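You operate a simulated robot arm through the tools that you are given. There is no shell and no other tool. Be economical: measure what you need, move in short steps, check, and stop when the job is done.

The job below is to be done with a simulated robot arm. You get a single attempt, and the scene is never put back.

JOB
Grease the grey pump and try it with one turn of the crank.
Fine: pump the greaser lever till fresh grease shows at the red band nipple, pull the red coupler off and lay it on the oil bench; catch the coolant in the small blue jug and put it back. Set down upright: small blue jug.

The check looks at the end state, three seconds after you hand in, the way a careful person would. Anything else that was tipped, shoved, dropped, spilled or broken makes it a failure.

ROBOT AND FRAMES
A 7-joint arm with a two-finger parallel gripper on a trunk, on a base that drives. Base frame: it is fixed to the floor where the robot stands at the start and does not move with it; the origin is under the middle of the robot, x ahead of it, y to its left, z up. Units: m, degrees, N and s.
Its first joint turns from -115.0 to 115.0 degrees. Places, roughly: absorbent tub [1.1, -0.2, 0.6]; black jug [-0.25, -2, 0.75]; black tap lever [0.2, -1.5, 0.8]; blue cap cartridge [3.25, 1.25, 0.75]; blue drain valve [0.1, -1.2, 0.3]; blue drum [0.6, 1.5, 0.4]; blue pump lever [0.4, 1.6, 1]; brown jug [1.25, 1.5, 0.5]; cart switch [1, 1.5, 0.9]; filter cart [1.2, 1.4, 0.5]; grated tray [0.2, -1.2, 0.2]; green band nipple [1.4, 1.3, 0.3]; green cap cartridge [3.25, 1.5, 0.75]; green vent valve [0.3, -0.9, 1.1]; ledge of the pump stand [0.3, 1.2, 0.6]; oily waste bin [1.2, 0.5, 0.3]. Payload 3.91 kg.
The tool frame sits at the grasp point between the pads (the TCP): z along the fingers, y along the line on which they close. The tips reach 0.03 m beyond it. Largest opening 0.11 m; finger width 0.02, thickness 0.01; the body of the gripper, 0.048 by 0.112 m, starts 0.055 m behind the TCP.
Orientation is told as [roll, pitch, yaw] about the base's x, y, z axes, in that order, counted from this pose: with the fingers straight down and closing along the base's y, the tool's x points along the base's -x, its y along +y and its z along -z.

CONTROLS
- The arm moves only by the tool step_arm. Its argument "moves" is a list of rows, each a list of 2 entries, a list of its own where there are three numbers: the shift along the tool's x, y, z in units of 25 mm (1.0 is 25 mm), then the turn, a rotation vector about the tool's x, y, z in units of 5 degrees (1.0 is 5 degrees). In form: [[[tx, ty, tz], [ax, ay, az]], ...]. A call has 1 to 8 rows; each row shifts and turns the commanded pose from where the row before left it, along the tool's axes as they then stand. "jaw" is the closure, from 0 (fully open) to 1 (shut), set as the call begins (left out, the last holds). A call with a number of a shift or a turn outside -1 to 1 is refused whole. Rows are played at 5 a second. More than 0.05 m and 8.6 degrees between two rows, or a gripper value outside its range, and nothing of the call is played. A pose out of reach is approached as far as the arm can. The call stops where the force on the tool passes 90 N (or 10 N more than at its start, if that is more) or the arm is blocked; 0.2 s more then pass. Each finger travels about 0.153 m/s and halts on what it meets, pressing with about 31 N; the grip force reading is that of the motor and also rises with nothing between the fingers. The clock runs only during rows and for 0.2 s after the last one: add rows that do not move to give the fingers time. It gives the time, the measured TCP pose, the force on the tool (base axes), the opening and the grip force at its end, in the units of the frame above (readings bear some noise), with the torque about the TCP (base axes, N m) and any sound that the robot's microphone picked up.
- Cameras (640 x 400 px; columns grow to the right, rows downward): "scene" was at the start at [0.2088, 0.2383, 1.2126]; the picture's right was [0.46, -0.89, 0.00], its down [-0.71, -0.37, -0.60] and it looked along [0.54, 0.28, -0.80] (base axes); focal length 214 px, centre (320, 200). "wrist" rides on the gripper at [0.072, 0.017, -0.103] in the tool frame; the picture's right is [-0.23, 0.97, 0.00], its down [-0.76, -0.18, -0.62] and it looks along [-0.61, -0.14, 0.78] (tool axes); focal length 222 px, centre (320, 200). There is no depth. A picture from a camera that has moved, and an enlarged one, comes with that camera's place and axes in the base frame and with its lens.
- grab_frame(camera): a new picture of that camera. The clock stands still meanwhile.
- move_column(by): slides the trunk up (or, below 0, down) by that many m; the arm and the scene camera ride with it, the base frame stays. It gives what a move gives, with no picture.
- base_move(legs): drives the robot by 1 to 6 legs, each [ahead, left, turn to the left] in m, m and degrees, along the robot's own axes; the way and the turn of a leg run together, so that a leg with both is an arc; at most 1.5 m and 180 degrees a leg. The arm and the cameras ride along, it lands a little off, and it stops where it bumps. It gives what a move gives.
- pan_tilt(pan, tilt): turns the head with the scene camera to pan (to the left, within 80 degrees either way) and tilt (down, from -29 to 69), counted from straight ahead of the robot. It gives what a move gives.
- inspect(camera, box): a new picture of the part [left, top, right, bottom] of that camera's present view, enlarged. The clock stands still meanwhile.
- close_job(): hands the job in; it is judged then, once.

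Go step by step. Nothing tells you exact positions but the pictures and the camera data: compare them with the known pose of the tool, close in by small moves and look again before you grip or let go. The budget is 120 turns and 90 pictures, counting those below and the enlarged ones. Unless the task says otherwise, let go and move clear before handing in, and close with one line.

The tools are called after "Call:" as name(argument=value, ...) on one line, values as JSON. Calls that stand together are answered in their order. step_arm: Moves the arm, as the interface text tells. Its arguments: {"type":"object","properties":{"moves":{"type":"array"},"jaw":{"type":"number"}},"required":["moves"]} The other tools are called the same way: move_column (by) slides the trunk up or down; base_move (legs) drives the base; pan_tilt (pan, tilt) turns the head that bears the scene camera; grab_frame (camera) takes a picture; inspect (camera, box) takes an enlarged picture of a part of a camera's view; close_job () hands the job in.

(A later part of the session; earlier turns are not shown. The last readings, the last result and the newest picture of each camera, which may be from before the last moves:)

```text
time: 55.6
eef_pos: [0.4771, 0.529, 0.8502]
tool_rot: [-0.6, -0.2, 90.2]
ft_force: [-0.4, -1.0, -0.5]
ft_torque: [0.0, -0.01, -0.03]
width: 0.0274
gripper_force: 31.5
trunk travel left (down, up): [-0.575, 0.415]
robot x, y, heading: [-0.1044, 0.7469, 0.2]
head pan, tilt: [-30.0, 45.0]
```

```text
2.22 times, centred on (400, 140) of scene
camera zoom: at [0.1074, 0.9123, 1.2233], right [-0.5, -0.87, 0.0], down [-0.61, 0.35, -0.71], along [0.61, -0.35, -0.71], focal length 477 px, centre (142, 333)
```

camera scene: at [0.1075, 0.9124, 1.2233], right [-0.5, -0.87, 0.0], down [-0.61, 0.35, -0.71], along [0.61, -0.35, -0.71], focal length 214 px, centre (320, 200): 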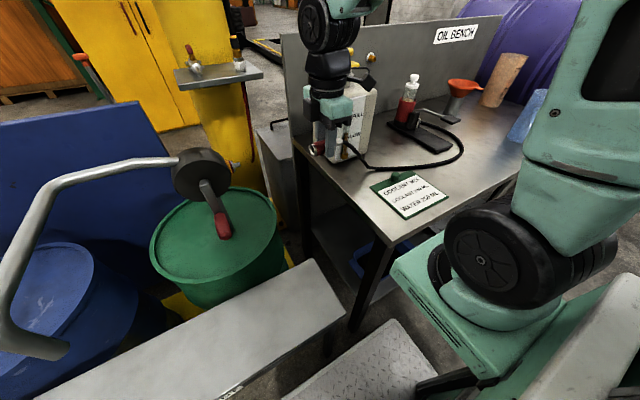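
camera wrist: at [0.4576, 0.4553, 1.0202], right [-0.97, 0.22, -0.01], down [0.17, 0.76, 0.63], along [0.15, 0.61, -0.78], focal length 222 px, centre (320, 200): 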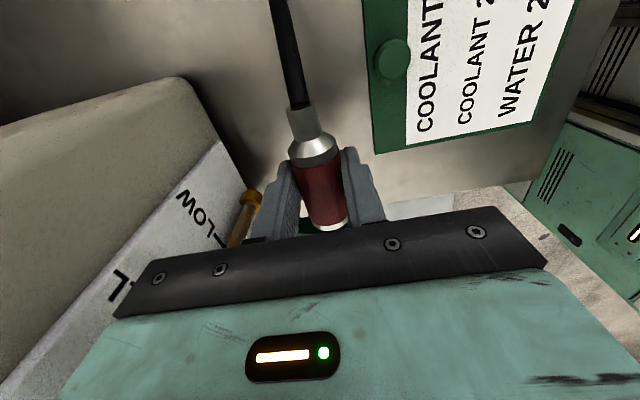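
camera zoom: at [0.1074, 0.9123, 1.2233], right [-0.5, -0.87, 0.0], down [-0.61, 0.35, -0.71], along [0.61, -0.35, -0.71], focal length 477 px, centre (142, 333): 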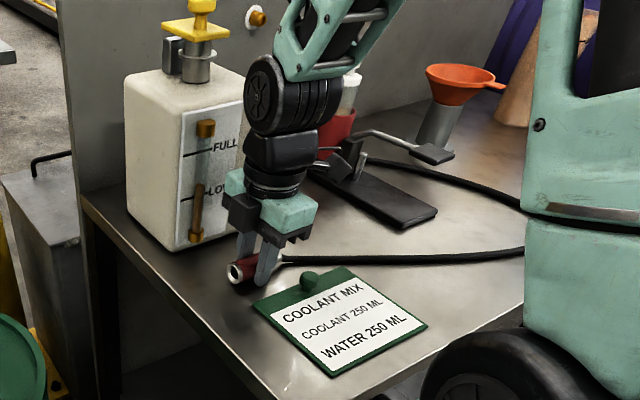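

Slightly lower still, in fine steps until light contact.

Call:
step_arm(moves=[[[0, 0, 0.12], [0, 0, 0]], [[0, 0, 0.12], [0, 0, 0]], [[0, 0, 0.12], [0, 0, 0]], [[0, 0, 0], [0, 0, 0]]])

```text
time: 56.4
eef_pos: [0.4777, 0.5282, 0.8506]
tool_rot: [-1.1, 0.1, 90.3]
ft_force: [-19.0, 6.0, 64.2]
ft_torque: [0.21, 1.87, -0.16]
width: 0.0272
gripper_force: 31.2
trunk travel left (down, up): [-0.575, 0.415]
robot x, y, heading: [-0.103, 0.7463, 0.4]
head pan, tilt: [-30.0, 45.0]
stopped in row 3: the force on the tool passed its limit (the readings are from after the stop); the commanded pose is now the measured one
```

Tips touch the bench (surface ≈0.82). Back off a hair and open just enough to release the coupler.

Call:
step_arm(moves=[[[0, 0, -0.05], [0, 0, 0]], [[0, 0, 0], [0, 0, 0]]])

Call:
step_arm(moves=[[[0, 0, 0], [0, 0, 0]], [[0, 0, 0], [0, 0, 0]], [[0, 0, 0], [0, 0, 0]]], jaw=0.6)

Call:
inspect(camera="scene", box=[340, 110, 460, 210])

```text
time: 57.0
eef_pos: [0.4776, 0.5296, 0.85]
tool_rot: [-1.2, 0.0, 90.2]
ft_force: [-16.4, 3.9, 64.8]
ft_torque: [0.15, 1.82, 0.01]
width: 0.0273
gripper_force: 31.3
trunk travel left (down, up): [-0.575, 0.415]
robot x, y, heading: [-0.1045, 0.7448, 0.1]
head pan, tilt: [-30.0, 45.0]
```

```text
time: 57.8
eef_pos: [0.4811, 0.5299, 0.8504]
tool_rot: [-1.5, 0.1, 90.4]
ft_force: [15.4, 6.6, 58.4]
ft_torque: [0.3, 0.93, -0.13]
width: 0.0354
gripper_force: 0.0
trunk travel left (down, up): [-0.575, 0.415]
robot x, y, heading: [-0.1047, 0.7453, 0.1]
head pan, tilt: [-30.0, 45.0]
```

```text
4.00 times, centred on (400, 160) of scene
camera zoom: at [0.1065, 0.9132, 1.2234], right [-0.5, -0.87, 0.0], down [-0.61, 0.35, -0.71], along [0.61, -0.35, -0.71], focal length 858 px, centre (0, 360)
```

zoom: 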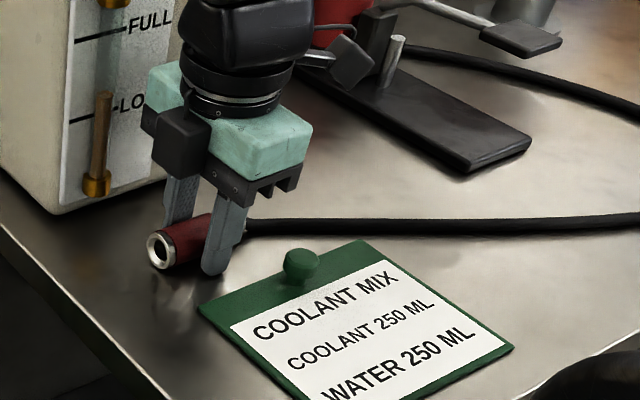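

The tips still press on the bench. I ease up a few mm so the jaw can open.

Call:
step_arm(moves=[[[0, 0, -0.2], [0, 0, 0]], [[0, 0, -0.1], [0, 0, 0]], [[0, 0, 0], [0, 0, 0]]])

Call:
inspect(camera="scene", box=[340, 110, 460, 210])

```text
time: 58.6
eef_pos: [0.479, 0.5285, 0.8553]
tool_rot: [-0.8, -0.1, 90.2]
ft_force: [-0.3, 0.0, 0.4]
ft_torque: [0.0, 0.02, 0.02]
width: 0.0439
gripper_force: 0.0
trunk travel left (down, up): [-0.575, 0.415]
robot x, y, heading: [-0.1044, 0.7477, 0.6]
head pan, tilt: [-30.0, 45.0]
```

```text
4.00 times, centred on (400, 160) of scene
camera zoom: at [0.1071, 0.9123, 1.2231], right [-0.5, -0.87, 0.0], down [-0.61, 0.35, -0.71], along [0.61, -0.35, -0.71], focal length 858 px, centre (0, 360)
```

zoom: 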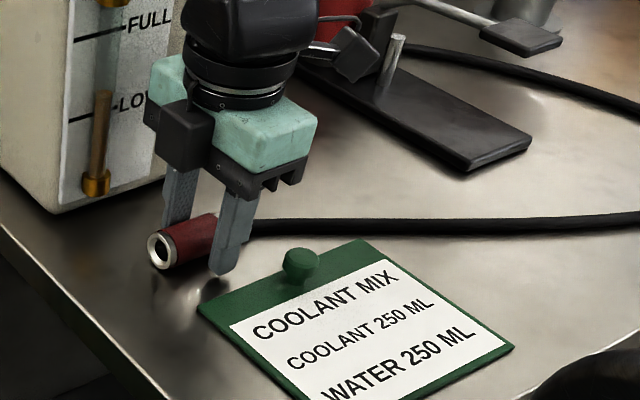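

The jaw is open; lift straight up and check that the coupler stays.

Call:
step_arm(moves=[[[0, 0, -0.5], [0, 0, 0]], [[0, 0, -1], [0, 0, 0]], [[0, 0, -1], [0, 0, 0]], [[0, 0, -1], [0, 0, 0]], [[0, 0, -1], [0, 0, 0]], [[0, 0, -1], [0, 0, 0]], [[0, 0, -1], [0, 0, 0]], [[0, 0, -1], [0, 0, 0]]])

Call:
grab_frame(camera="scene")

```text
time: 60.4
eef_pos: [0.476, 0.5261, 1.0406]
tool_rot: [-1.0, 0.0, 90.2]
ft_force: [-0.5, 0.5, -0.6]
ft_torque: [0.0, -0.01, 0.0]
width: 0.0439
gripper_force: 0.0
trunk travel left (down, up): [-0.575, 0.415]
robot x, y, heading: [-0.1039, 0.7488, 0.2]
head pan, tilt: [-30.0, 45.0]
```

```text
52 pictures are left
camera scene: at [0.1074, 0.9123, 1.2232], right [-0.5, -0.87, 0.0], down [-0.61, 0.35, -0.71], along [0.61, -0.35, -0.71], focal length 214 px, centre (320, 200)
```

scene: 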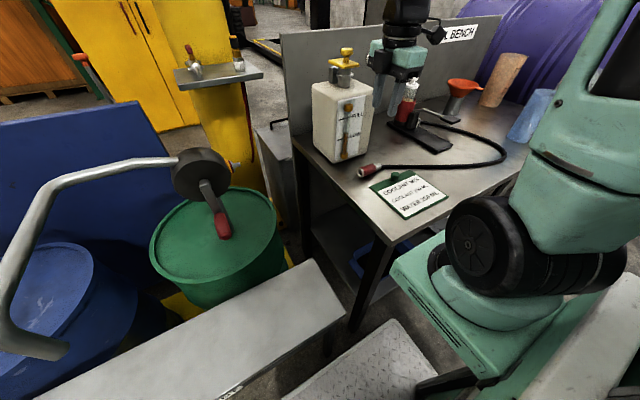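

The coupler lies on the bench. Now I retract and raise the arm, then back away and drive right to look for the small blue jug.

Call:
step_arm(moves=[[[0, 1, -1], [0, 0, 0]], [[0, 1, -1], [0, 0, 0]], [[0, 1, -1], [0, 0, 0]], [[0, 1, -1], [0, 0, 0]], [[0, 1, -1], [0, 0, 0]], [[0, 1, -1], [0, 0, 0]], [[0, 0, -1], [0, 0, 0]]], jaw=0)

Call:
base_move(legs=[[-0.25, 0, 0], [0, -0.75, 0]])

Call:
pan_tilt(pan=-5, tilt=30)

Call:
grab_frame(camera="scene")

```text
time: 62.0
eef_pos: [0.3597, 0.5242, 1.1844]
tool_rot: [-1.0, -0.2, 90.2]
ft_force: [0.7, -0.5, 0.3]
ft_torque: [-0.04, -0.02, 0.03]
width: 0.11
gripper_force: 0.0
out of reach, approached as far as the arm can: row 5, 6
trunk travel left (down, up): [-0.575, 0.415]
robot x, y, heading: [-0.1031, 0.7431, 0.3]
head pan, tilt: [-30.0, 45.0]
```

```text
time: 67.6
eef_pos: [0.1158, -0.2379, 1.1825]
tool_rot: [-1.0, -0.1, 91.0]
ft_force: [-0.3, 0.0, 0.0]
ft_torque: [0.01, -0.03, -0.02]
width: 0.1104
gripper_force: 0.0
trunk travel left (down, up): [-0.575, 0.415]
robot x, y, heading: [-0.3506, -0.0198, 1.5]
head pan, tilt: [-30.0, 45.0]
```

```text
time: 68.5
eef_pos: [0.1154, -0.237, 1.1827]
tool_rot: [-1.1, -0.1, 91.0]
ft_force: [0.4, 0.3, 0.0]
ft_torque: [0.0, 0.0, -0.01]
width: 0.1098
gripper_force: 0.1
trunk travel left (down, up): [-0.575, 0.415]
robot x, y, heading: [-0.3507, -0.0207, 0.9]
head pan, tilt: [-5.0, 30.0]
```

```text
51 pictures are left
camera scene: at [-0.1222, 0.1787, 1.2458], right [-0.07, -1.0, 0.0], down [-0.5, 0.04, -0.87], along [0.86, -0.06, -0.5], focal length 214 px, centre (320, 200)
```

scene: 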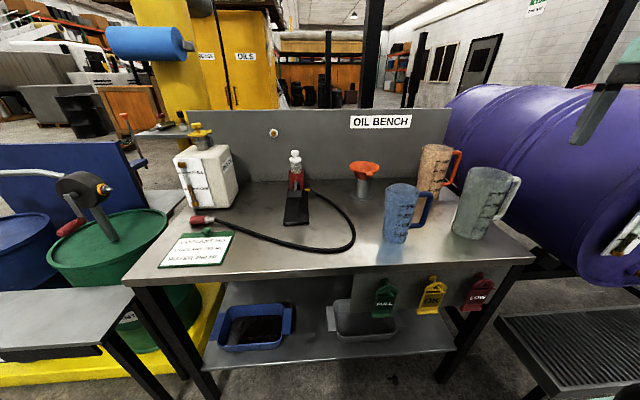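

Three jugs stand on the bench: blue, brown/orange and a larger grey one. I'll enlarge them and glance to the right for any other blue jug.

Call:
inspect(camera="scene", box=[360, 120, 540, 270])

Call:
pan_tilt(pan=-80, tilt=20)

Call:
grab_frame(camera="scene")

```text
2.67 times, centred on (450, 195) of scene
camera zoom: at [-0.1222, 0.1787, 1.2458], right [-0.07, -1.0, 0.0], down [-0.5, 0.04, -0.87], along [0.86, -0.06, -0.5], focal length 572 px, centre (-27, 213)
```

zoom: 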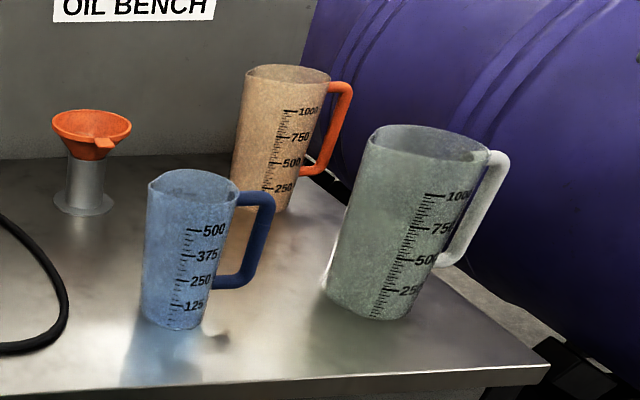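

```text
time: 69.9
eef_pos: [0.1145, -0.2373, 1.1829]
tool_rot: [-1.1, -0.1, 90.9]
ft_force: [-0.1, -0.2, 0.5]
ft_torque: [0.01, 0.0, -0.01]
width: 0.1101
gripper_force: 0.0
trunk travel left (down, up): [-0.575, 0.415]
robot x, y, heading: [-0.3504, -0.0208, 0.9]
head pan, tilt: [-80.0, 20.0]
```

```text
49 pictures are left
camera scene: at [-0.1946, 0.0936, 1.2619], right [-0.98, -0.19, 0.0], down [-0.07, 0.34, -0.94], along [0.18, -0.92, -0.34], focal length 214 px, centre (320, 200)
```

scene: 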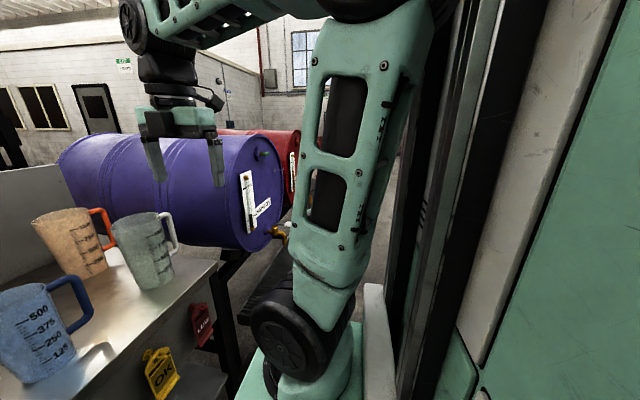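

The blue 500 ml jug is the small one (the others are 1000 ml); its base is near (0.37, -0.08), handle toward -y. The spout tip is only 0.92 high, so I need a near-horizontal grasp from the side away from the handle; I drive to (-0.18, 0.39) for that.

Call:
base_move(legs=[[0, 0.41, -0.9], [0.17, 0, 0]])

Call:
pan_tilt(pan=-35, tilt=35)

Call:
grab_frame(camera="scene")

Call:
grab_frame(camera="wrist")

```text
time: 73.5
eef_pos: [0.2806, 0.1533, 1.1824]
tool_rot: [-0.9, -0.1, 89.3]
ft_force: [-0.1, -0.1, -0.8]
ft_torque: [-0.03, -0.03, -0.01]
width: 0.1099
gripper_force: 0.0
trunk travel left (down, up): [-0.575, 0.415]
robot x, y, heading: [-0.1781, 0.3851, -0.9]
head pan, tilt: [-80.0, 20.0]
```

```text
time: 74.7
eef_pos: [0.2804, 0.153, 1.182]
tool_rot: [-0.9, -0.1, 89.2]
ft_force: [-0.8, -0.1, 0.1]
ft_torque: [0.0, -0.02, 0.01]
width: 0.1098
gripper_force: 0.1
trunk travel left (down, up): [-0.575, 0.415]
robot x, y, heading: [-0.1826, 0.3822, -0.8]
head pan, tilt: [-35.0, 35.0]
```

```text
48 pictures are left
camera scene: at [0.0358, 0.5339, 1.2381], right [-0.58, -0.81, 0.0], down [-0.47, 0.33, -0.82], along [0.67, -0.48, -0.57], focal length 214 px, centre (320, 200)
```

scene: 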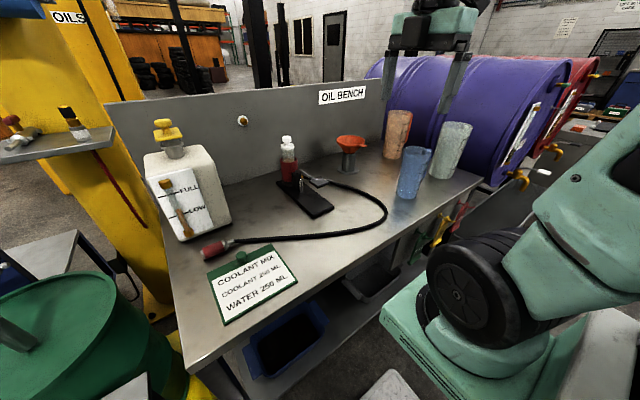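

```text
47 pictures are left
camera wrist: at [0.2581, 0.0797, 1.2864], right [-0.97, 0.24, -0.02], down [0.18, 0.76, 0.63], along [0.16, 0.61, -0.78], focal length 222 px, centre (320, 200)
```

wrist: 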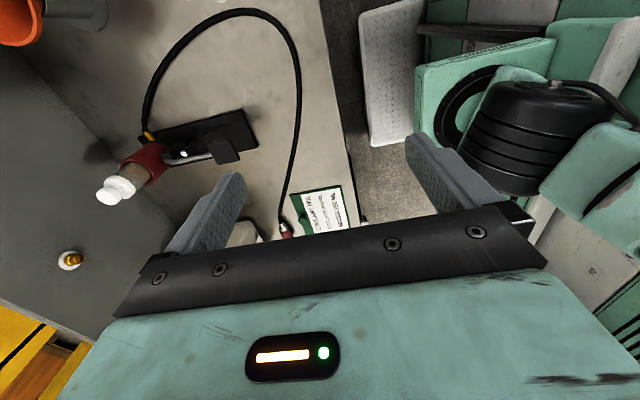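

Jug centre refined to about (0.39, -0.097), handle on the far side. I turn the tool to face along the line from the shoulder to the jug, camera side up after pitching.

Call:
step_arm(moves=[[[0, 0, 0], [0, 0, -0.915]], [[0, 0, 0], [0, 0, -0.915]], [[0, 0, 0], [0, 0, -0.915]], [[0, 0, 0], [0, 0, -0.915]], [[0, 0, 0], [0, 0, -0.915]], [[0, 0, 0], [0, 0, -0.915]], [[0, 0, 0], [0, 0, -0.915]], [[0, 0, 0], [0, 0, -0.915]]])

Call:
step_arm(moves=[[[0.92, 0.46, 0], [0, 0, 0]], [[0.92, 0.46, 0], [0, 0, 0]], [[0.92, 0.46, 0], [0, 0, 0]], [[0.92, 0.46, 0], [0, 0, 0]], [[0.92, 0.46, 0], [0, 0, 0]]])

Call:
step_arm(moves=[[[0, 0, 0], [0, 1, 0]], [[0, 0, 0], [0, 1, 0]], [[0, 0, 0], [0, 1, 0]], [[0, 0, 0], [0, 1, 0]], [[0, 0, 0], [0, 1, 0]], [[0, 0, 0], [0, 1, 0]], [[0, 0, 0], [0, 1, 0]]])

```text
time: 76.5
eef_pos: [0.2799, 0.1532, 1.1822]
tool_rot: [-0.8, 0.5, 125.9]
ft_force: [0.2, 0.5, -0.8]
ft_torque: [0.0, -0.02, 0.0]
width: 0.1102
gripper_force: 0.1
trunk travel left (down, up): [-0.575, 0.415]
robot x, y, heading: [-0.1817, 0.3811, -0.7]
head pan, tilt: [-35.0, 35.0]
```

```text
time: 77.7
eef_pos: [0.298, 0.0248, 1.1801]
tool_rot: [-0.8, 0.6, 126.0]
ft_force: [-0.2, 1.3, 0.4]
ft_torque: [-0.02, -0.02, 0.01]
width: 0.1101
gripper_force: 0.1
trunk travel left (down, up): [-0.575, 0.415]
robot x, y, heading: [-0.1793, 0.3862, -0.6]
head pan, tilt: [-35.0, 35.0]
```

```text
time: 79.2
eef_pos: [0.3204, 0.0136, 1.1625]
tool_rot: [-1.1, 35.7, 125.4]
ft_force: [0.1, -0.1, 0.0]
ft_torque: [0.03, -0.01, 0.01]
width: 0.1101
gripper_force: 0.1
out of reach, approached as far as the arm can: row 6, 7
trunk travel left (down, up): [-0.575, 0.415]
robot x, y, heading: [-0.1799, 0.3795, -0.6]
head pan, tilt: [-35.0, 35.0]
```

The arm is near its limit at this height. I'll come lower before pitching further.

Call:
step_arm(moves=[[[-0.57, 0, 0.82], [0, 0, 0]], [[-0.57, 0, 0.82], [0, 0, 0]], [[-0.57, 0, 0.82], [0, 0, 0]], [[-0.57, 0, 0.82], [0, 0, 0]], [[-0.57, 0, 0.82], [0, 0, 0]], [[-0.57, 0, 0.82], [0, 0, 0]]])

Call:
step_arm(moves=[[[0, 0, 0], [0, 1, 0]], [[0, 0, 0], [0, 1, 0]], [[0, 0, 0], [0, 1, 0]], [[0, 0, 0], [0, 1, 0]], [[0, 0, 0], [0, 1, 0]], [[0, 0, 0], [0, 1, 0]]])

Call:
grab_frame(camera="wrist")

Call:
grab_frame(camera="scene")

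```text
time: 80.7
eef_pos: [0.3224, 0.0136, 1.0139]
tool_rot: [-1.1, 35.5, 125.4]
ft_force: [0.4, -0.4, -0.1]
ft_torque: [0.0, -0.04, -0.01]
width: 0.11
gripper_force: 0.1
trunk travel left (down, up): [-0.575, 0.415]
robot x, y, heading: [-0.1806, 0.3814, -0.6]
head pan, tilt: [-35.0, 35.0]
```

```text
time: 82.0
eef_pos: [0.3662, -0.0143, 1.0438]
tool_rot: [-2.1, 65.6, 124.0]
ft_force: [-0.5, -0.5, -0.6]
ft_torque: [0.01, -0.03, 0.01]
width: 0.1101
gripper_force: 0.1
out of reach, approached as far as the arm can: row 3, 4, 5, 6
trunk travel left (down, up): [-0.575, 0.415]
robot x, y, heading: [-0.1797, 0.3807, -0.9]
head pan, tilt: [-35.0, 35.0]
```

```text
46 pictures are left
camera wrist: at [0.3117, 0.0254, 1.1531], right [-0.84, -0.49, -0.22], down [-0.37, 0.82, -0.43], along [0.4, -0.28, -0.87], focal length 222 px, centre (320, 200)
```

wrist: 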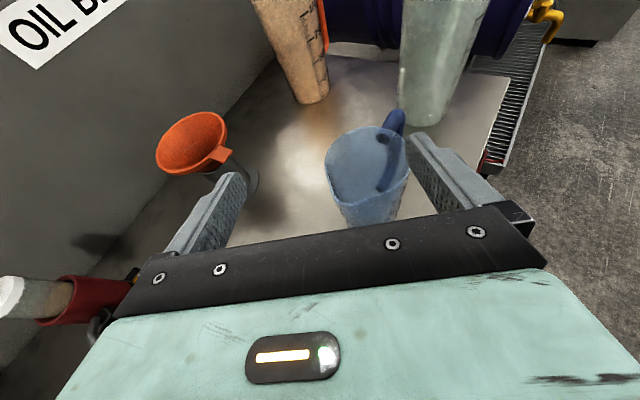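

```text
45 pictures are left
camera scene: at [0.0357, 0.534, 1.2381], right [-0.58, -0.81, 0.0], down [-0.47, 0.33, -0.82], along [0.67, -0.48, -0.57], focal length 214 px, centre (320, 200)
```

scene: 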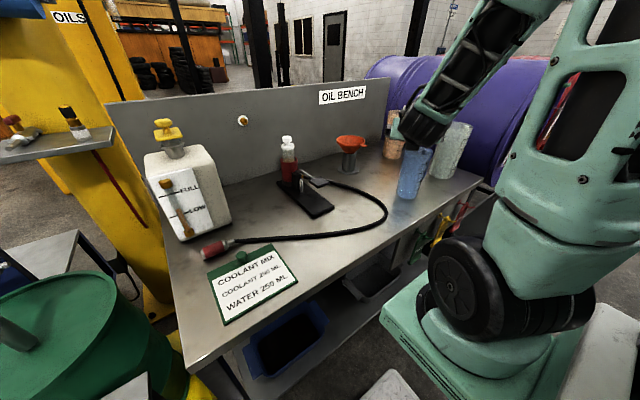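

The handle points away from me between the fingers, good. I'll back the base slightly along the approach line so the arm has room, then descend beside the jug.

Call:
base_move(legs=[[-0.04, 0.06, 0]])

Call:
step_arm(moves=[[[0, 0.5, 0], [0, 0, 0]], [[0, 0.5, 0], [0, 0, 0]]])

Call:
grab_frame(camera="wrist")

```text
time: 83.1
eef_pos: [0.3259, 0.0497, 1.0441]
tool_rot: [-2.1, 65.5, 124.1]
ft_force: [0.9, 0.9, 0.3]
ft_torque: [-0.01, 0.0, 0.0]
width: 0.1101
gripper_force: 0.0
trunk travel left (down, up): [-0.575, 0.415]
robot x, y, heading: [-0.2227, 0.4437, -0.8]
head pan, tilt: [-35.0, 35.0]
```

```text
time: 83.7
eef_pos: [0.3107, 0.0302, 1.0472]
tool_rot: [-2.0, 65.4, 124.1]
ft_force: [0.6, -0.2, 0.0]
ft_torque: [0.02, 0.02, 0.0]
width: 0.1102
gripper_force: 0.1
out of reach, approached as far as the arm can: row 1, 2
trunk travel left (down, up): [-0.575, 0.415]
robot x, y, heading: [-0.2211, 0.4484, -0.5]
head pan, tilt: [-35.0, 35.0]
```

```text
44 pictures are left
camera wrist: at [0.2568, 0.0698, 1.1562], right [-0.84, -0.49, -0.22], down [-0.37, 0.82, -0.43], along [0.39, -0.28, -0.88], focal length 222 px, centre (320, 200)
```

wrist: 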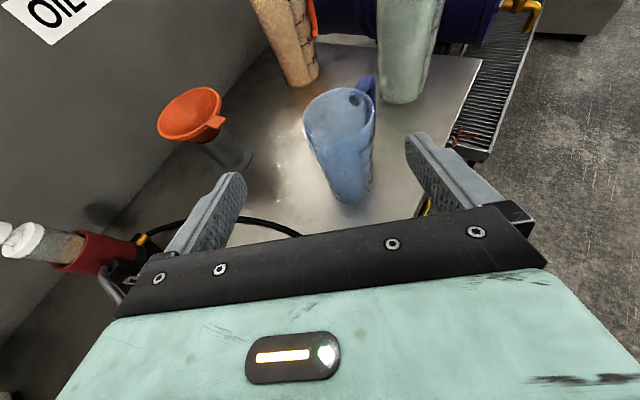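

Jug at about (0.382, -0.10), 0.148 m ahead along the approach. Descend to grasp height.

Call:
step_arm(moves=[[[-0.91, 0.1, 0.42], [0, 0, 0]], [[-0.91, 0.1, 0.42], [0, 0, 0]], [[-0.91, 0.1, 0.42], [0, 0, 0]], [[-0.91, 0.1, 0.42], [0, 0, 0]]])

```text
time: 84.7
eef_pos: [0.3313, 0.0055, 0.956]
tool_rot: [-2.1, 65.5, 123.9]
ft_force: [0.3, 0.1, 0.6]
ft_torque: [0.02, 0.0, -0.01]
width: 0.11
gripper_force: 0.0
out of reach, approached as far as the arm can: row 1, 2, 3, 4
trunk travel left (down, up): [-0.575, 0.415]
robot x, y, heading: [-0.2231, 0.4501, -0.6]
head pan, tilt: [-35.0, 35.0]
```

The arm prefers a lower shoulder here. The trunk carriage is clear of the bench, so I lower it 0.066 m, which brings the tool to grasp height.

Call:
move_column(by=-0.066)

Call:
grab_frame(camera="wrist")

Call:
grab_frame(camera="scene")

```text
time: 85.7
eef_pos: [0.3317, 0.0055, 0.8896]
tool_rot: [-2.0, 65.3, 124.1]
ft_force: [-0.8, -0.7, 0.1]
ft_torque: [0.0, 0.01, -0.03]
width: 0.1098
gripper_force: 0.1
trunk travel left (down, up): [-0.509, 0.481]
robot x, y, heading: [-0.2177, 0.4489, -0.7]
head pan, tilt: [-35.0, 35.0]
```

```text
43 pictures are left
camera wrist: at [0.2762, 0.0455, 0.9992], right [-0.84, -0.49, -0.22], down [-0.37, 0.82, -0.43], along [0.39, -0.28, -0.87], focal length 222 px, centre (320, 200)
```

wrist: 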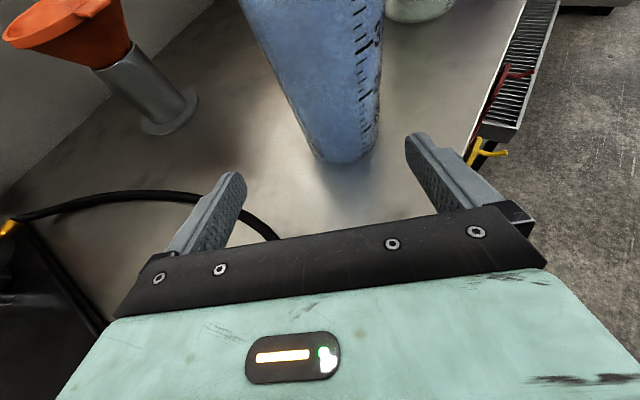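

```text
42 pictures are left
camera scene: at [-0.0047, 0.5975, 1.1721], right [-0.58, -0.81, 0.0], down [-0.47, 0.33, -0.82], along [0.67, -0.48, -0.57], focal length 214 px, centre (320, 200)
```

scene: 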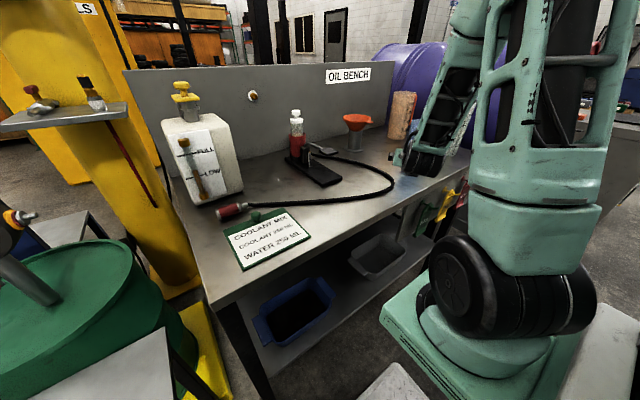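

The jug is centred within a couple of cm; I shift 17 mm sideways and go halfway in.

Call:
step_arm(moves=[[[0, 0.69, 0], [0, 0, 0]], [[0.385, 0, 0.825], [0, 0, 0]], [[0.385, 0, 0.825], [0, 0, 0]]])

Call:
grab_frame(camera="wrist")

```text
time: 86.5
eef_pos: [0.3472, -0.0436, 0.8901]
tool_rot: [-2.0, 65.3, 124.1]
ft_force: [-0.2, 0.2, 0.3]
ft_torque: [0.0, -0.04, -0.01]
width: 0.1099
gripper_force: 0.1
out of reach, approached as far as the arm can: row 1
trunk travel left (down, up): [-0.509, 0.481]
robot x, y, heading: [-0.2206, 0.4466, -0.6]
head pan, tilt: [-35.0, 35.0]
```

```text
41 pictures are left
camera wrist: at [0.2933, -0.0045, 0.9999], right [-0.84, -0.49, -0.22], down [-0.37, 0.82, -0.43], along [0.39, -0.28, -0.87], focal length 222 px, centre (320, 200)
```

wrist: 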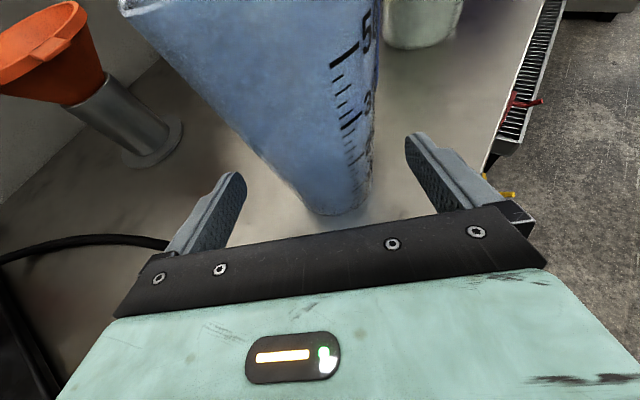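

Alignment is good to a few mm. Move in the rest of the way and look before gripping.

Call:
step_arm(moves=[[[0.3, -0.15, 0.64], [0, 0, 0]], [[0.3, 0, 0.64], [0, 0, 0]], [[0.12, 0, 0.26], [0, 0, 0]]])

Call:
grab_frame(camera="wrist")

```text
time: 87.3
eef_pos: [0.3753, -0.0755, 0.8916]
tool_rot: [-1.9, 65.5, 124.1]
ft_force: [-0.4, -0.9, 1.8]
ft_torque: [0.02, 0.02, 0.04]
width: 0.1096
gripper_force: 0.0
trunk travel left (down, up): [-0.509, 0.481]
robot x, y, heading: [-0.2212, 0.4469, -0.7]
head pan, tilt: [-35.0, 35.0]
```

```text
40 pictures are left
camera wrist: at [0.3201, -0.0357, 1.0003], right [-0.84, -0.49, -0.22], down [-0.37, 0.82, -0.43], along [0.39, -0.28, -0.87], focal length 222 px, centre (320, 200)
```

wrist: 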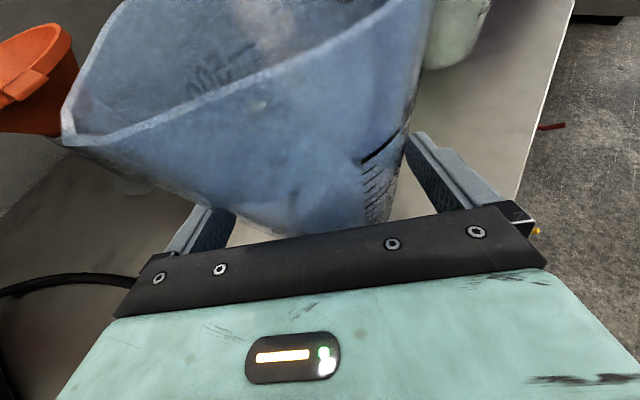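

The fingers straddle the jug. Close and check the grip.

Call:
step_arm(moves=[[[0, 0, 0], [0, 0, 0]], [[0, 0, 0], [0, 0, 0]], [[0, 0, 0], [0, 0, 0]], [[0, 0, 0], [0, 0, 0]]], jaw=1)

Call:
grab_frame(camera="wrist")

```text
time: 88.3
eef_pos: [0.3736, -0.0761, 0.8908]
tool_rot: [-2.0, 65.4, 124.1]
ft_force: [0.6, -1.0, 1.2]
ft_torque: [-0.03, -0.09, -0.02]
width: 0.0729
gripper_force: 31.6
trunk travel left (down, up): [-0.509, 0.481]
robot x, y, heading: [-0.2224, 0.4437, -0.6]
head pan, tilt: [-35.0, 35.0]
```

```text
39 pictures are left
camera wrist: at [0.32, -0.0356, 1.0004], right [-0.84, -0.49, -0.22], down [-0.37, 0.82, -0.43], along [0.39, -0.28, -0.87], focal length 222 px, centre (320, 200)
```

wrist: 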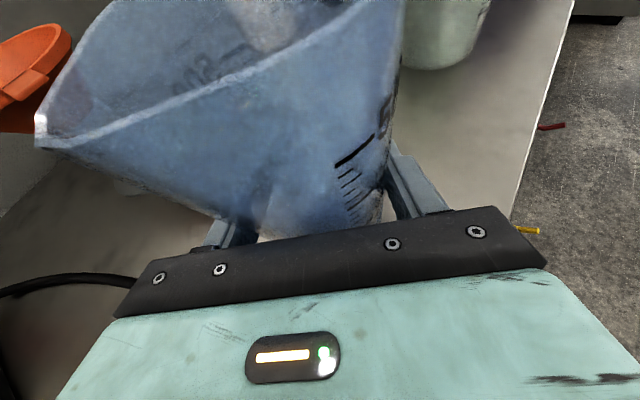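

Firm grip (73 mm). I note the pick pose: TCP (0.3736, -0.0761, 0.8908), yaw 124°. Lift with the column and back away from the bench.

Call:
move_column(by=0.08)

Call:
grab_frame(camera="wrist")

Call:
base_move(legs=[[-0.3, 0, 0]])

```text
time: 89.5
eef_pos: [0.3749, -0.0754, 0.9719]
tool_rot: [-2.0, 65.4, 124.1]
ft_force: [-0.1, -0.1, -0.9]
ft_torque: [0.02, -0.03, 0.0]
width: 0.0729
gripper_force: 31.3
trunk travel left (down, up): [-0.589, 0.401]
robot x, y, heading: [-0.2217, 0.4462, -0.5]
head pan, tilt: [-35.0, 35.0]
```

```text
38 pictures are left
camera wrist: at [0.32, -0.0356, 1.0802], right [-0.84, -0.49, -0.22], down [-0.37, 0.82, -0.43], along [0.39, -0.28, -0.87], focal length 222 px, centre (320, 200)
```

wrist: 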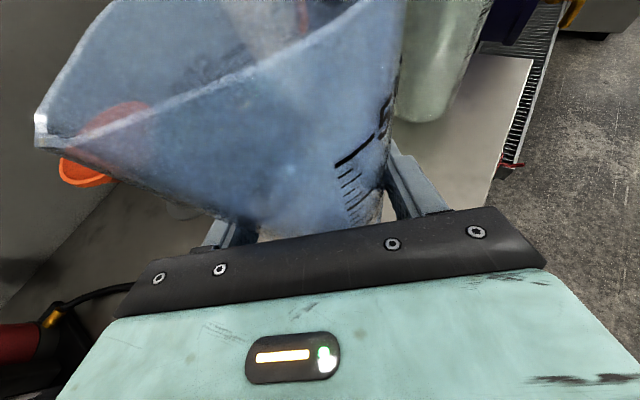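

```text
time: 91.6
eef_pos: [0.0671, -0.0772, 0.972]
tool_rot: [-2.0, 65.4, 123.5]
ft_force: [0.1, -0.3, -1.6]
ft_torque: [0.01, 0.0, -0.02]
width: 0.0724
gripper_force: 31.3
trunk travel left (down, up): [-0.589, 0.401]
robot x, y, heading: [-0.5254, 0.4525, -1.3]
head pan, tilt: [-35.0, 35.0]
```

Jug held level. Drive left and turn about 50° left so the hand comes at the ledge from the -x side.

Call:
base_move(legs=[[-0.18, 0.6, 0], [0, 0, 51]])

Call:
pan_tilt(pan=-45, tilt=25)

Call:
grab_frame(camera="scene")

```text
time: 97.2
eef_pos: [0.0947, 1.1482, 0.9716]
tool_rot: [-2.1, 65.5, 173.6]
ft_force: [0.2, 0.6, -0.4]
ft_torque: [0.0, -0.03, 0.01]
width: 0.0724
gripper_force: 30.8
trunk travel left (down, up): [-0.589, 0.401]
robot x, y, heading: [-0.691, 1.0299, 48.8]
head pan, tilt: [-35.0, 35.0]
```

```text
time: 98.0
eef_pos: [0.0952, 1.1491, 0.9709]
tool_rot: [-2.0, 65.4, 173.6]
ft_force: [0.5, 0.2, -1.3]
ft_torque: [0.04, -0.04, -0.02]
width: 0.0725
gripper_force: 30.9
trunk travel left (down, up): [-0.589, 0.401]
robot x, y, heading: [-0.6888, 1.037, 48.8]
head pan, tilt: [-45.0, 25.0]
```

```text
37 pictures are left
camera scene: at [-0.657, 1.2823, 1.2678], right [0.07, -1.0, 0.0], down [-0.42, -0.03, -0.91], along [0.9, 0.06, -0.42], focal length 214 px, centre (320, 200)
```

scene: 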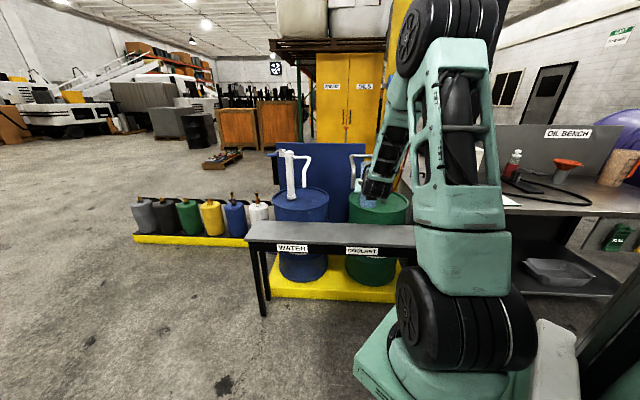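

The ledge bears labels WATER (left) and COOLANT (right); the grey spout hangs above the COOLANT part. I enlarge to pin the spout tip down.

Call:
inspect(camera="scene", box=[300, 130, 420, 270])

Call:
grab_frame(camera="wrist")

```text
2.86 times, centred on (360, 200) of scene
camera zoom: at [-0.657, 1.2823, 1.2678], right [0.07, -1.0, 0.0], down [-0.42, -0.03, -0.91], along [0.9, 0.06, -0.42], focal length 613 px, centre (206, 200)
```

zoom: 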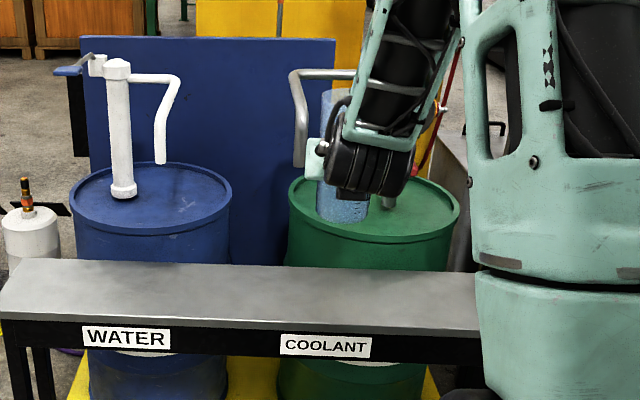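

```text
35 pictures are left
camera wrist: at [0.0276, 1.1344, 1.0802], right [-0.17, -0.96, -0.22], down [-0.87, 0.26, -0.43], along [0.47, 0.12, -0.87], focal length 222 px, centre (320, 200)
```

wrist: 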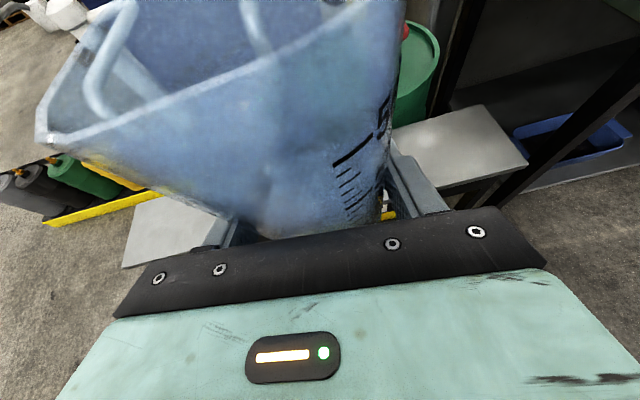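

Spout tip triangulates to about (0.328, 1.186, 0.885), and the ledge spans x≈0.25–0.43. I lower the column first, then drive the jug in under the spout.

Call:
move_column(by=-0.255)

Call:
base_move(legs=[[0.11, -0.088, 0]])

Call:
grab_frame(camera="scene")

Call:
grab_frame(camera="wrist")

```text
time: 100.6
eef_pos: [0.0941, 1.1488, 0.7145]
tool_rot: [-2.1, 65.4, 173.6]
ft_force: [0.2, -0.2, -0.5]
ft_torque: [-0.02, 0.02, -0.02]
width: 0.0722
gripper_force: 31.1
trunk travel left (down, up): [-0.334, 0.656]
robot x, y, heading: [-0.6895, 1.0361, 48.5]
head pan, tilt: [-45.0, 25.0]
```

```text
time: 101.9
eef_pos: [0.2339, 1.1711, 0.7159]
tool_rot: [-2.0, 65.4, 173.5]
ft_force: [-0.3, 0.0, -0.9]
ft_torque: [0.02, -0.01, -0.03]
width: 0.0721
gripper_force: 30.4
trunk travel left (down, up): [-0.334, 0.656]
robot x, y, heading: [-0.5496, 1.0522, 48.9]
head pan, tilt: [-45.0, 25.0]
```

```text
34 pictures are left
camera scene: at [-0.517, 1.3047, 1.0129], right [0.06, -1.0, 0.0], down [-0.42, -0.03, -0.91], along [0.9, 0.06, -0.42], focal length 214 px, centre (320, 200)
```

scene: 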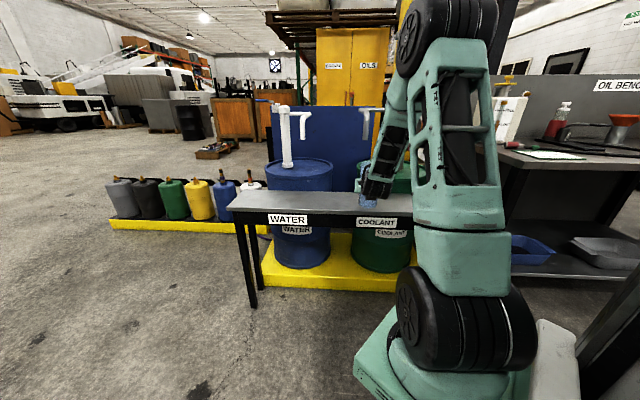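

```text
33 pictures are left
camera wrist: at [0.1674, 1.1561, 0.8252], right [-0.17, -0.96, -0.22], down [-0.87, 0.26, -0.43], along [0.47, 0.12, -0.87], focal length 222 px, centre (320, 200)
```

wrist: 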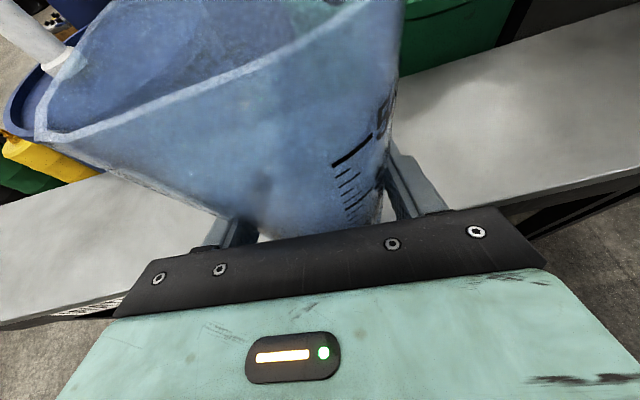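

Continue to the position under the spout.

Call:
base_move(legs=[[0.064, -0.048, 0]])

Call:
inspect(camera="scene", box=[310, 90, 430, 240])

```text
time: 103.0
eef_pos: [0.3142, 1.1874, 0.717]
tool_rot: [-2.1, 65.4, 173.5]
ft_force: [-0.3, 0.0, -0.8]
ft_torque: [0.03, 0.02, 0.0]
width: 0.0722
gripper_force: 31.4
trunk travel left (down, up): [-0.334, 0.656]
robot x, y, heading: [-0.4688, 1.075, 48.7]
head pan, tilt: [-45.0, 25.0]
```

```text
2.67 times, centred on (370, 165) of scene
camera zoom: at [-0.4376, 1.3218, 1.0129], right [0.06, -1.0, 0.0], down [-0.42, -0.03, -0.91], along [0.9, 0.06, -0.42], focal length 572 px, centre (187, 293)
```

zoom: 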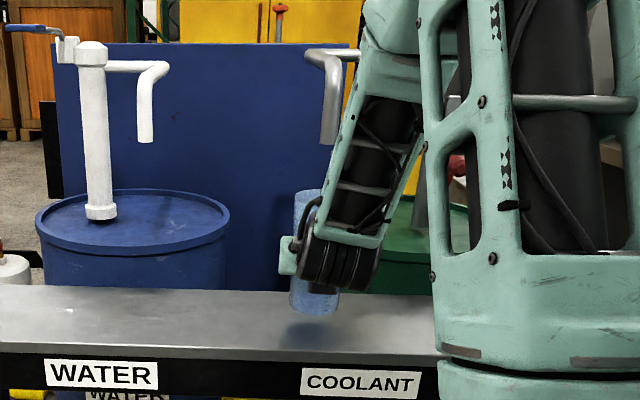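

The spout tip is right above the jug. Lower by the column, then feel for the ledge with small arm steps.

Call:
move_column(by=-0.035)

Call:
step_arm(moves=[[[-0.09, 0, 0.042], [0, 0, 0]], [[-0.09, 0, 0.042], [0, 0, 0]]])

Call:
inspect(camera="scene", box=[310, 90, 430, 240])

```text
time: 103.8
eef_pos: [0.3148, 1.1879, 0.6836]
tool_rot: [-2.1, 65.9, 173.3]
ft_force: [5.5, 0.9, 20.4]
ft_torque: [-0.15, -0.26, 0.2]
width: 0.0717
gripper_force: 30.9
trunk travel left (down, up): [-0.299, 0.691]
robot x, y, heading: [-0.4705, 1.0785, 48.7]
head pan, tilt: [-45.0, 25.0]
```

```text
time: 104.4
eef_pos: [0.3134, 1.188, 0.6774]
tool_rot: [-2.1, 65.7, 173.4]
ft_force: [2.2, -2.2, 22.4]
ft_torque: [-0.19, -0.08, 0.11]
width: 0.0707
gripper_force: 31.2
trunk travel left (down, up): [-0.299, 0.691]
robot x, y, heading: [-0.4694, 1.0744, 48.9]
head pan, tilt: [-45.0, 25.0]
```

```text
2.67 times, centred on (370, 165) of scene
camera zoom: at [-0.4382, 1.3216, 0.978], right [0.06, -1.0, 0.0], down [-0.42, -0.03, -0.91], along [0.9, 0.06, -0.42], focal length 572 px, centre (187, 293)
```

zoom: 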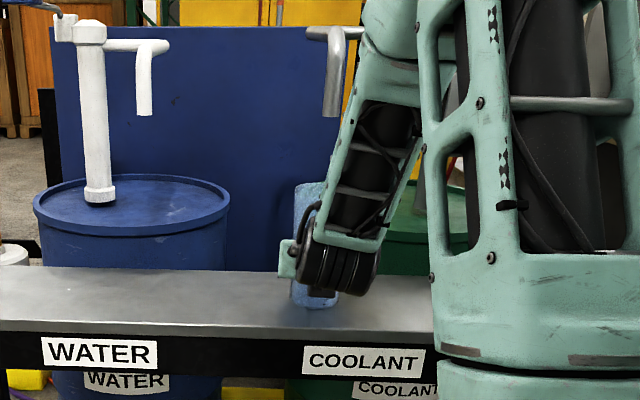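

The jug touches the ledge (≈20 N). Open the jaw and look.

Call:
step_arm(moves=[[[0, 0, 0], [0, 0, 0]], [[0, 0, 0], [0, 0, 0]], [[0, 0, 0], [0, 0, 0]], [[0, 0, 0], [0, 0, 0]]], jaw=0)

Call:
grab_frame(camera="wrist")

```text
time: 105.4
eef_pos: [0.3136, 1.1875, 0.6757]
tool_rot: [-2.0, 65.4, 173.5]
ft_force: [0.0, -0.1, -0.5]
ft_torque: [0.01, 0.01, -0.03]
width: 0.1105
gripper_force: 0.1
trunk travel left (down, up): [-0.299, 0.691]
robot x, y, heading: [-0.4709, 1.0762, 48.6]
head pan, tilt: [-45.0, 25.0]
```

```text
30 pictures are left
camera wrist: at [0.2468, 1.1739, 0.7849], right [-0.17, -0.96, -0.22], down [-0.87, 0.26, -0.43], along [0.47, 0.12, -0.88], focal length 222 px, centre (320, 200)
```

wrist: 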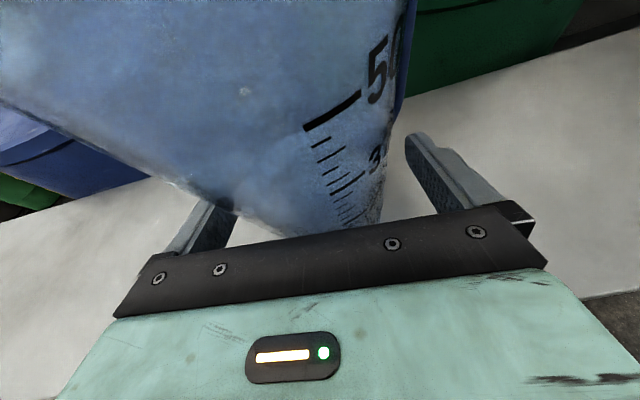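

The jug stands free on the ledge. Withdraw straight back with the base and check the jug.

Call:
base_move(legs=[[-0.13, 0.165, 0]])

Call:
move_column(by=0.35)

Call:
pan_tilt(pan=-45, tilt=35)

Call:
grab_frame(camera="scene")

Call:
grab_frame(camera="wrist")

```text
time: 107.0
eef_pos: [0.1047, 1.1932, 0.6756]
tool_rot: [-2.0, 65.4, 173.3]
ft_force: [-0.1, 0.1, 0.9]
ft_torque: [-0.03, 0.0, 0.01]
width: 0.1099
gripper_force: 0.1
trunk travel left (down, up): [-0.299, 0.691]
robot x, y, heading: [-0.6819, 1.0837, 48.5]
head pan, tilt: [-45.0, 25.0]
```

```text
time: 110.4
eef_pos: [0.1038, 1.1928, 1.0251]
tool_rot: [-2.0, 65.4, 173.3]
ft_force: [-0.2, -0.6, -0.8]
ft_torque: [0.03, 0.02, 0.0]
width: 0.1099
gripper_force: 0.0
trunk travel left (down, up): [-0.649, 0.341]
robot x, y, heading: [-0.6777, 1.0844, 48.4]
head pan, tilt: [-45.0, 25.0]
```

```text
time: 111.2
eef_pos: [0.1042, 1.1942, 1.0257]
tool_rot: [-2.1, 65.5, 173.3]
ft_force: [-0.2, 0.1, -0.1]
ft_torque: [0.04, -0.01, -0.02]
width: 0.1101
gripper_force: 0.0
trunk travel left (down, up): [-0.649, 0.341]
robot x, y, heading: [-0.6793, 1.0805, 48.4]
head pan, tilt: [-45.0, 35.0]
```

```text
29 pictures are left
camera scene: at [-0.6506, 1.329, 1.3121], right [0.06, -1.0, 0.0], down [-0.57, -0.04, -0.82], along [0.82, 0.05, -0.57], focal length 214 px, centre (320, 200)
```

scene: 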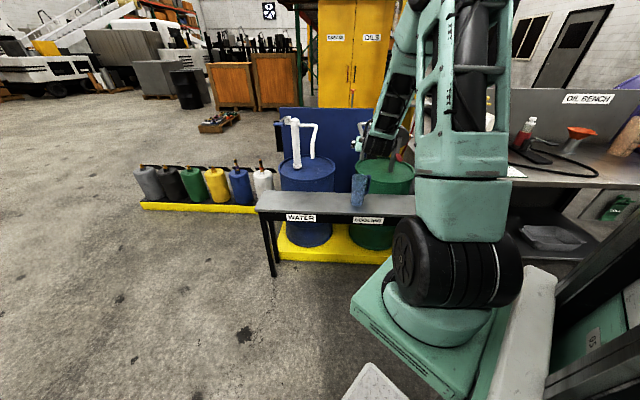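

```text
28 pictures are left
camera wrist: at [0.0375, 1.1795, 1.135], right [-0.18, -0.96, -0.22], down [-0.86, 0.26, -0.43], along [0.47, 0.12, -0.87], focal length 222 px, centre (320, 200)
```

wrist: 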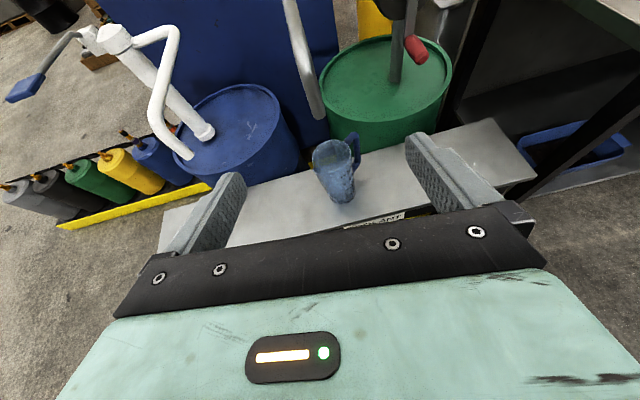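

The jug stands under the spout. I enlarge to verify alignment.

Call:
inspect(camera="wrist", box=[270, 40, 410, 220])

Call:
inspect(camera="scene", box=[330, 110, 400, 230])

```text
2.22 times, centred on (340, 130) of wrist
camera zoom: at [0.0375, 1.1795, 1.135], right [-0.18, -0.96, -0.22], down [-0.86, 0.26, -0.43], along [0.47, 0.12, -0.87], focal length 494 px, centre (276, 356)
```

zoom: 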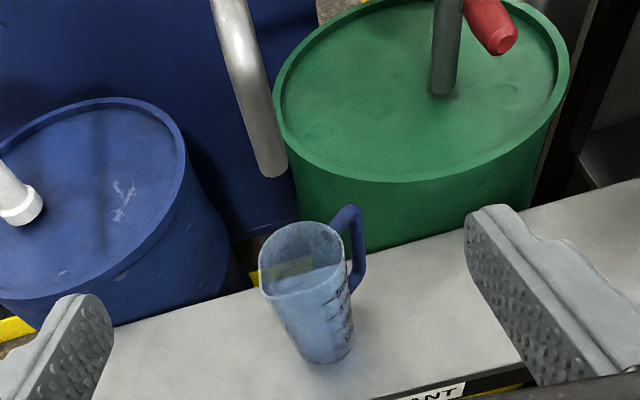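

```text
3.33 times, centred on (365, 170) of scene
camera zoom: at [-0.6506, 1.329, 1.3121], right [0.06, -1.0, 0.0], down [-0.57, -0.04, -0.82], along [0.82, 0.05, -0.57], focal length 715 px, centre (170, 300)
```

zoom: 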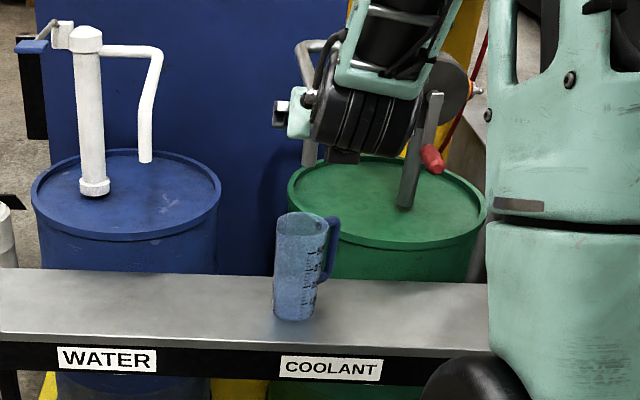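

The outlet is about 2 cm nearer to me (x≈0.321) than the jug's centre (x≈0.342). To be safe against a slanted stream I'll regrip and shift the jug about 2 cm toward -x.

Call:
move_column(by=-0.35)

Call:
base_move(legs=[[0.135, -0.16, 0]])

Call:
grab_frame(camera="wrist")

```text
time: 114.6
eef_pos: [0.105, 1.1938, 0.6743]
tool_rot: [-2.0, 65.4, 173.3]
ft_force: [-0.4, -0.9, -0.3]
ft_torque: [0.06, 0.02, 0.01]
width: 0.1101
gripper_force: 0.1
trunk travel left (down, up): [-0.299, 0.691]
robot x, y, heading: [-0.6797, 1.0831, 48.5]
head pan, tilt: [-45.0, 35.0]
```

```text
time: 116.2
eef_pos: [0.311, 1.1899, 0.6745]
tool_rot: [-2.0, 65.4, 173.3]
ft_force: [-0.2, 1.5, -0.1]
ft_torque: [-0.03, -0.01, -0.01]
width: 0.11
gripper_force: 0.1
trunk travel left (down, up): [-0.299, 0.691]
robot x, y, heading: [-0.4698, 1.0787, 48.5]
head pan, tilt: [-45.0, 35.0]
```

```text
25 pictures are left
camera wrist: at [0.2444, 1.1758, 0.785], right [-0.18, -0.96, -0.22], down [-0.86, 0.26, -0.43], along [0.47, 0.11, -0.87], focal length 222 px, centre (320, 200)
```

wrist: 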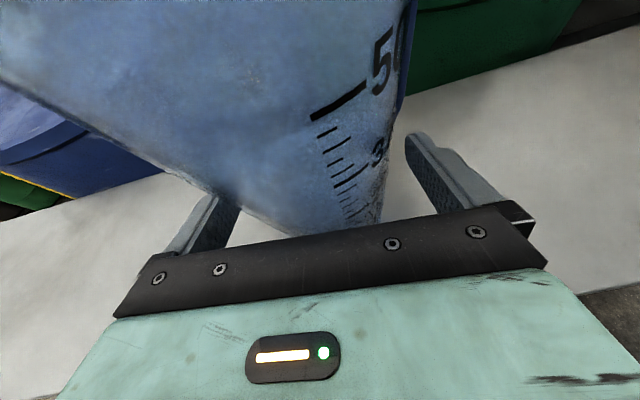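

In place around the jug. Grip, lift 1 cm, shift, lower, release.

Call:
step_arm(moves=[[[0, 0, 0], [0, 0, 0]], [[0, 0, 0], [0, 0, 0]], [[0, 0, 0], [0, 0, 0]], [[0, 0, 0], [0, 0, 0]]], jaw=1)

Call:
move_column(by=0.01)

Call:
base_move(legs=[[-0.013, 0.015, 0]])

Call:
move_column(by=-0.009)

```text
time: 117.2
eef_pos: [0.312, 1.1895, 0.6758]
tool_rot: [-2.1, 65.5, 173.3]
ft_force: [-0.3, 0.7, 0.9]
ft_torque: [0.06, -0.07, 0.02]
width: 0.0703
gripper_force: 30.4
trunk travel left (down, up): [-0.299, 0.691]
robot x, y, heading: [-0.4701, 1.0808, 48.5]
head pan, tilt: [-45.0, 35.0]
```

```text
time: 117.8
eef_pos: [0.3111, 1.1895, 0.6864]
tool_rot: [-2.0, 65.4, 173.4]
ft_force: [-0.3, 0.2, -1.2]
ft_torque: [-0.02, 0.01, -0.01]
width: 0.07
gripper_force: 30.6
trunk travel left (down, up): [-0.309, 0.681]
robot x, y, heading: [-0.4736, 1.0785, 48.4]
head pan, tilt: [-45.0, 35.0]
```

```text
time: 118.6
eef_pos: [0.2924, 1.1907, 0.6854]
tool_rot: [-1.9, 65.4, 173.2]
ft_force: [0.3, 0.6, -1.3]
ft_torque: [-0.01, 0.02, 0.01]
width: 0.0704
gripper_force: 30.4
trunk travel left (down, up): [-0.309, 0.681]
robot x, y, heading: [-0.4924, 1.0816, 48.3]
head pan, tilt: [-45.0, 35.0]
```

```text
time: 119.2
eef_pos: [0.292, 1.1895, 0.6757]
tool_rot: [-2.0, 65.4, 173.5]
ft_force: [0.2, -1.5, -1.2]
ft_torque: [0.05, 0.0, -0.01]
width: 0.0703
gripper_force: 31.4
trunk travel left (down, up): [-0.3, 0.69]
robot x, y, heading: [-0.4957, 1.0792, 48.6]
head pan, tilt: [-45.0, 35.0]
```

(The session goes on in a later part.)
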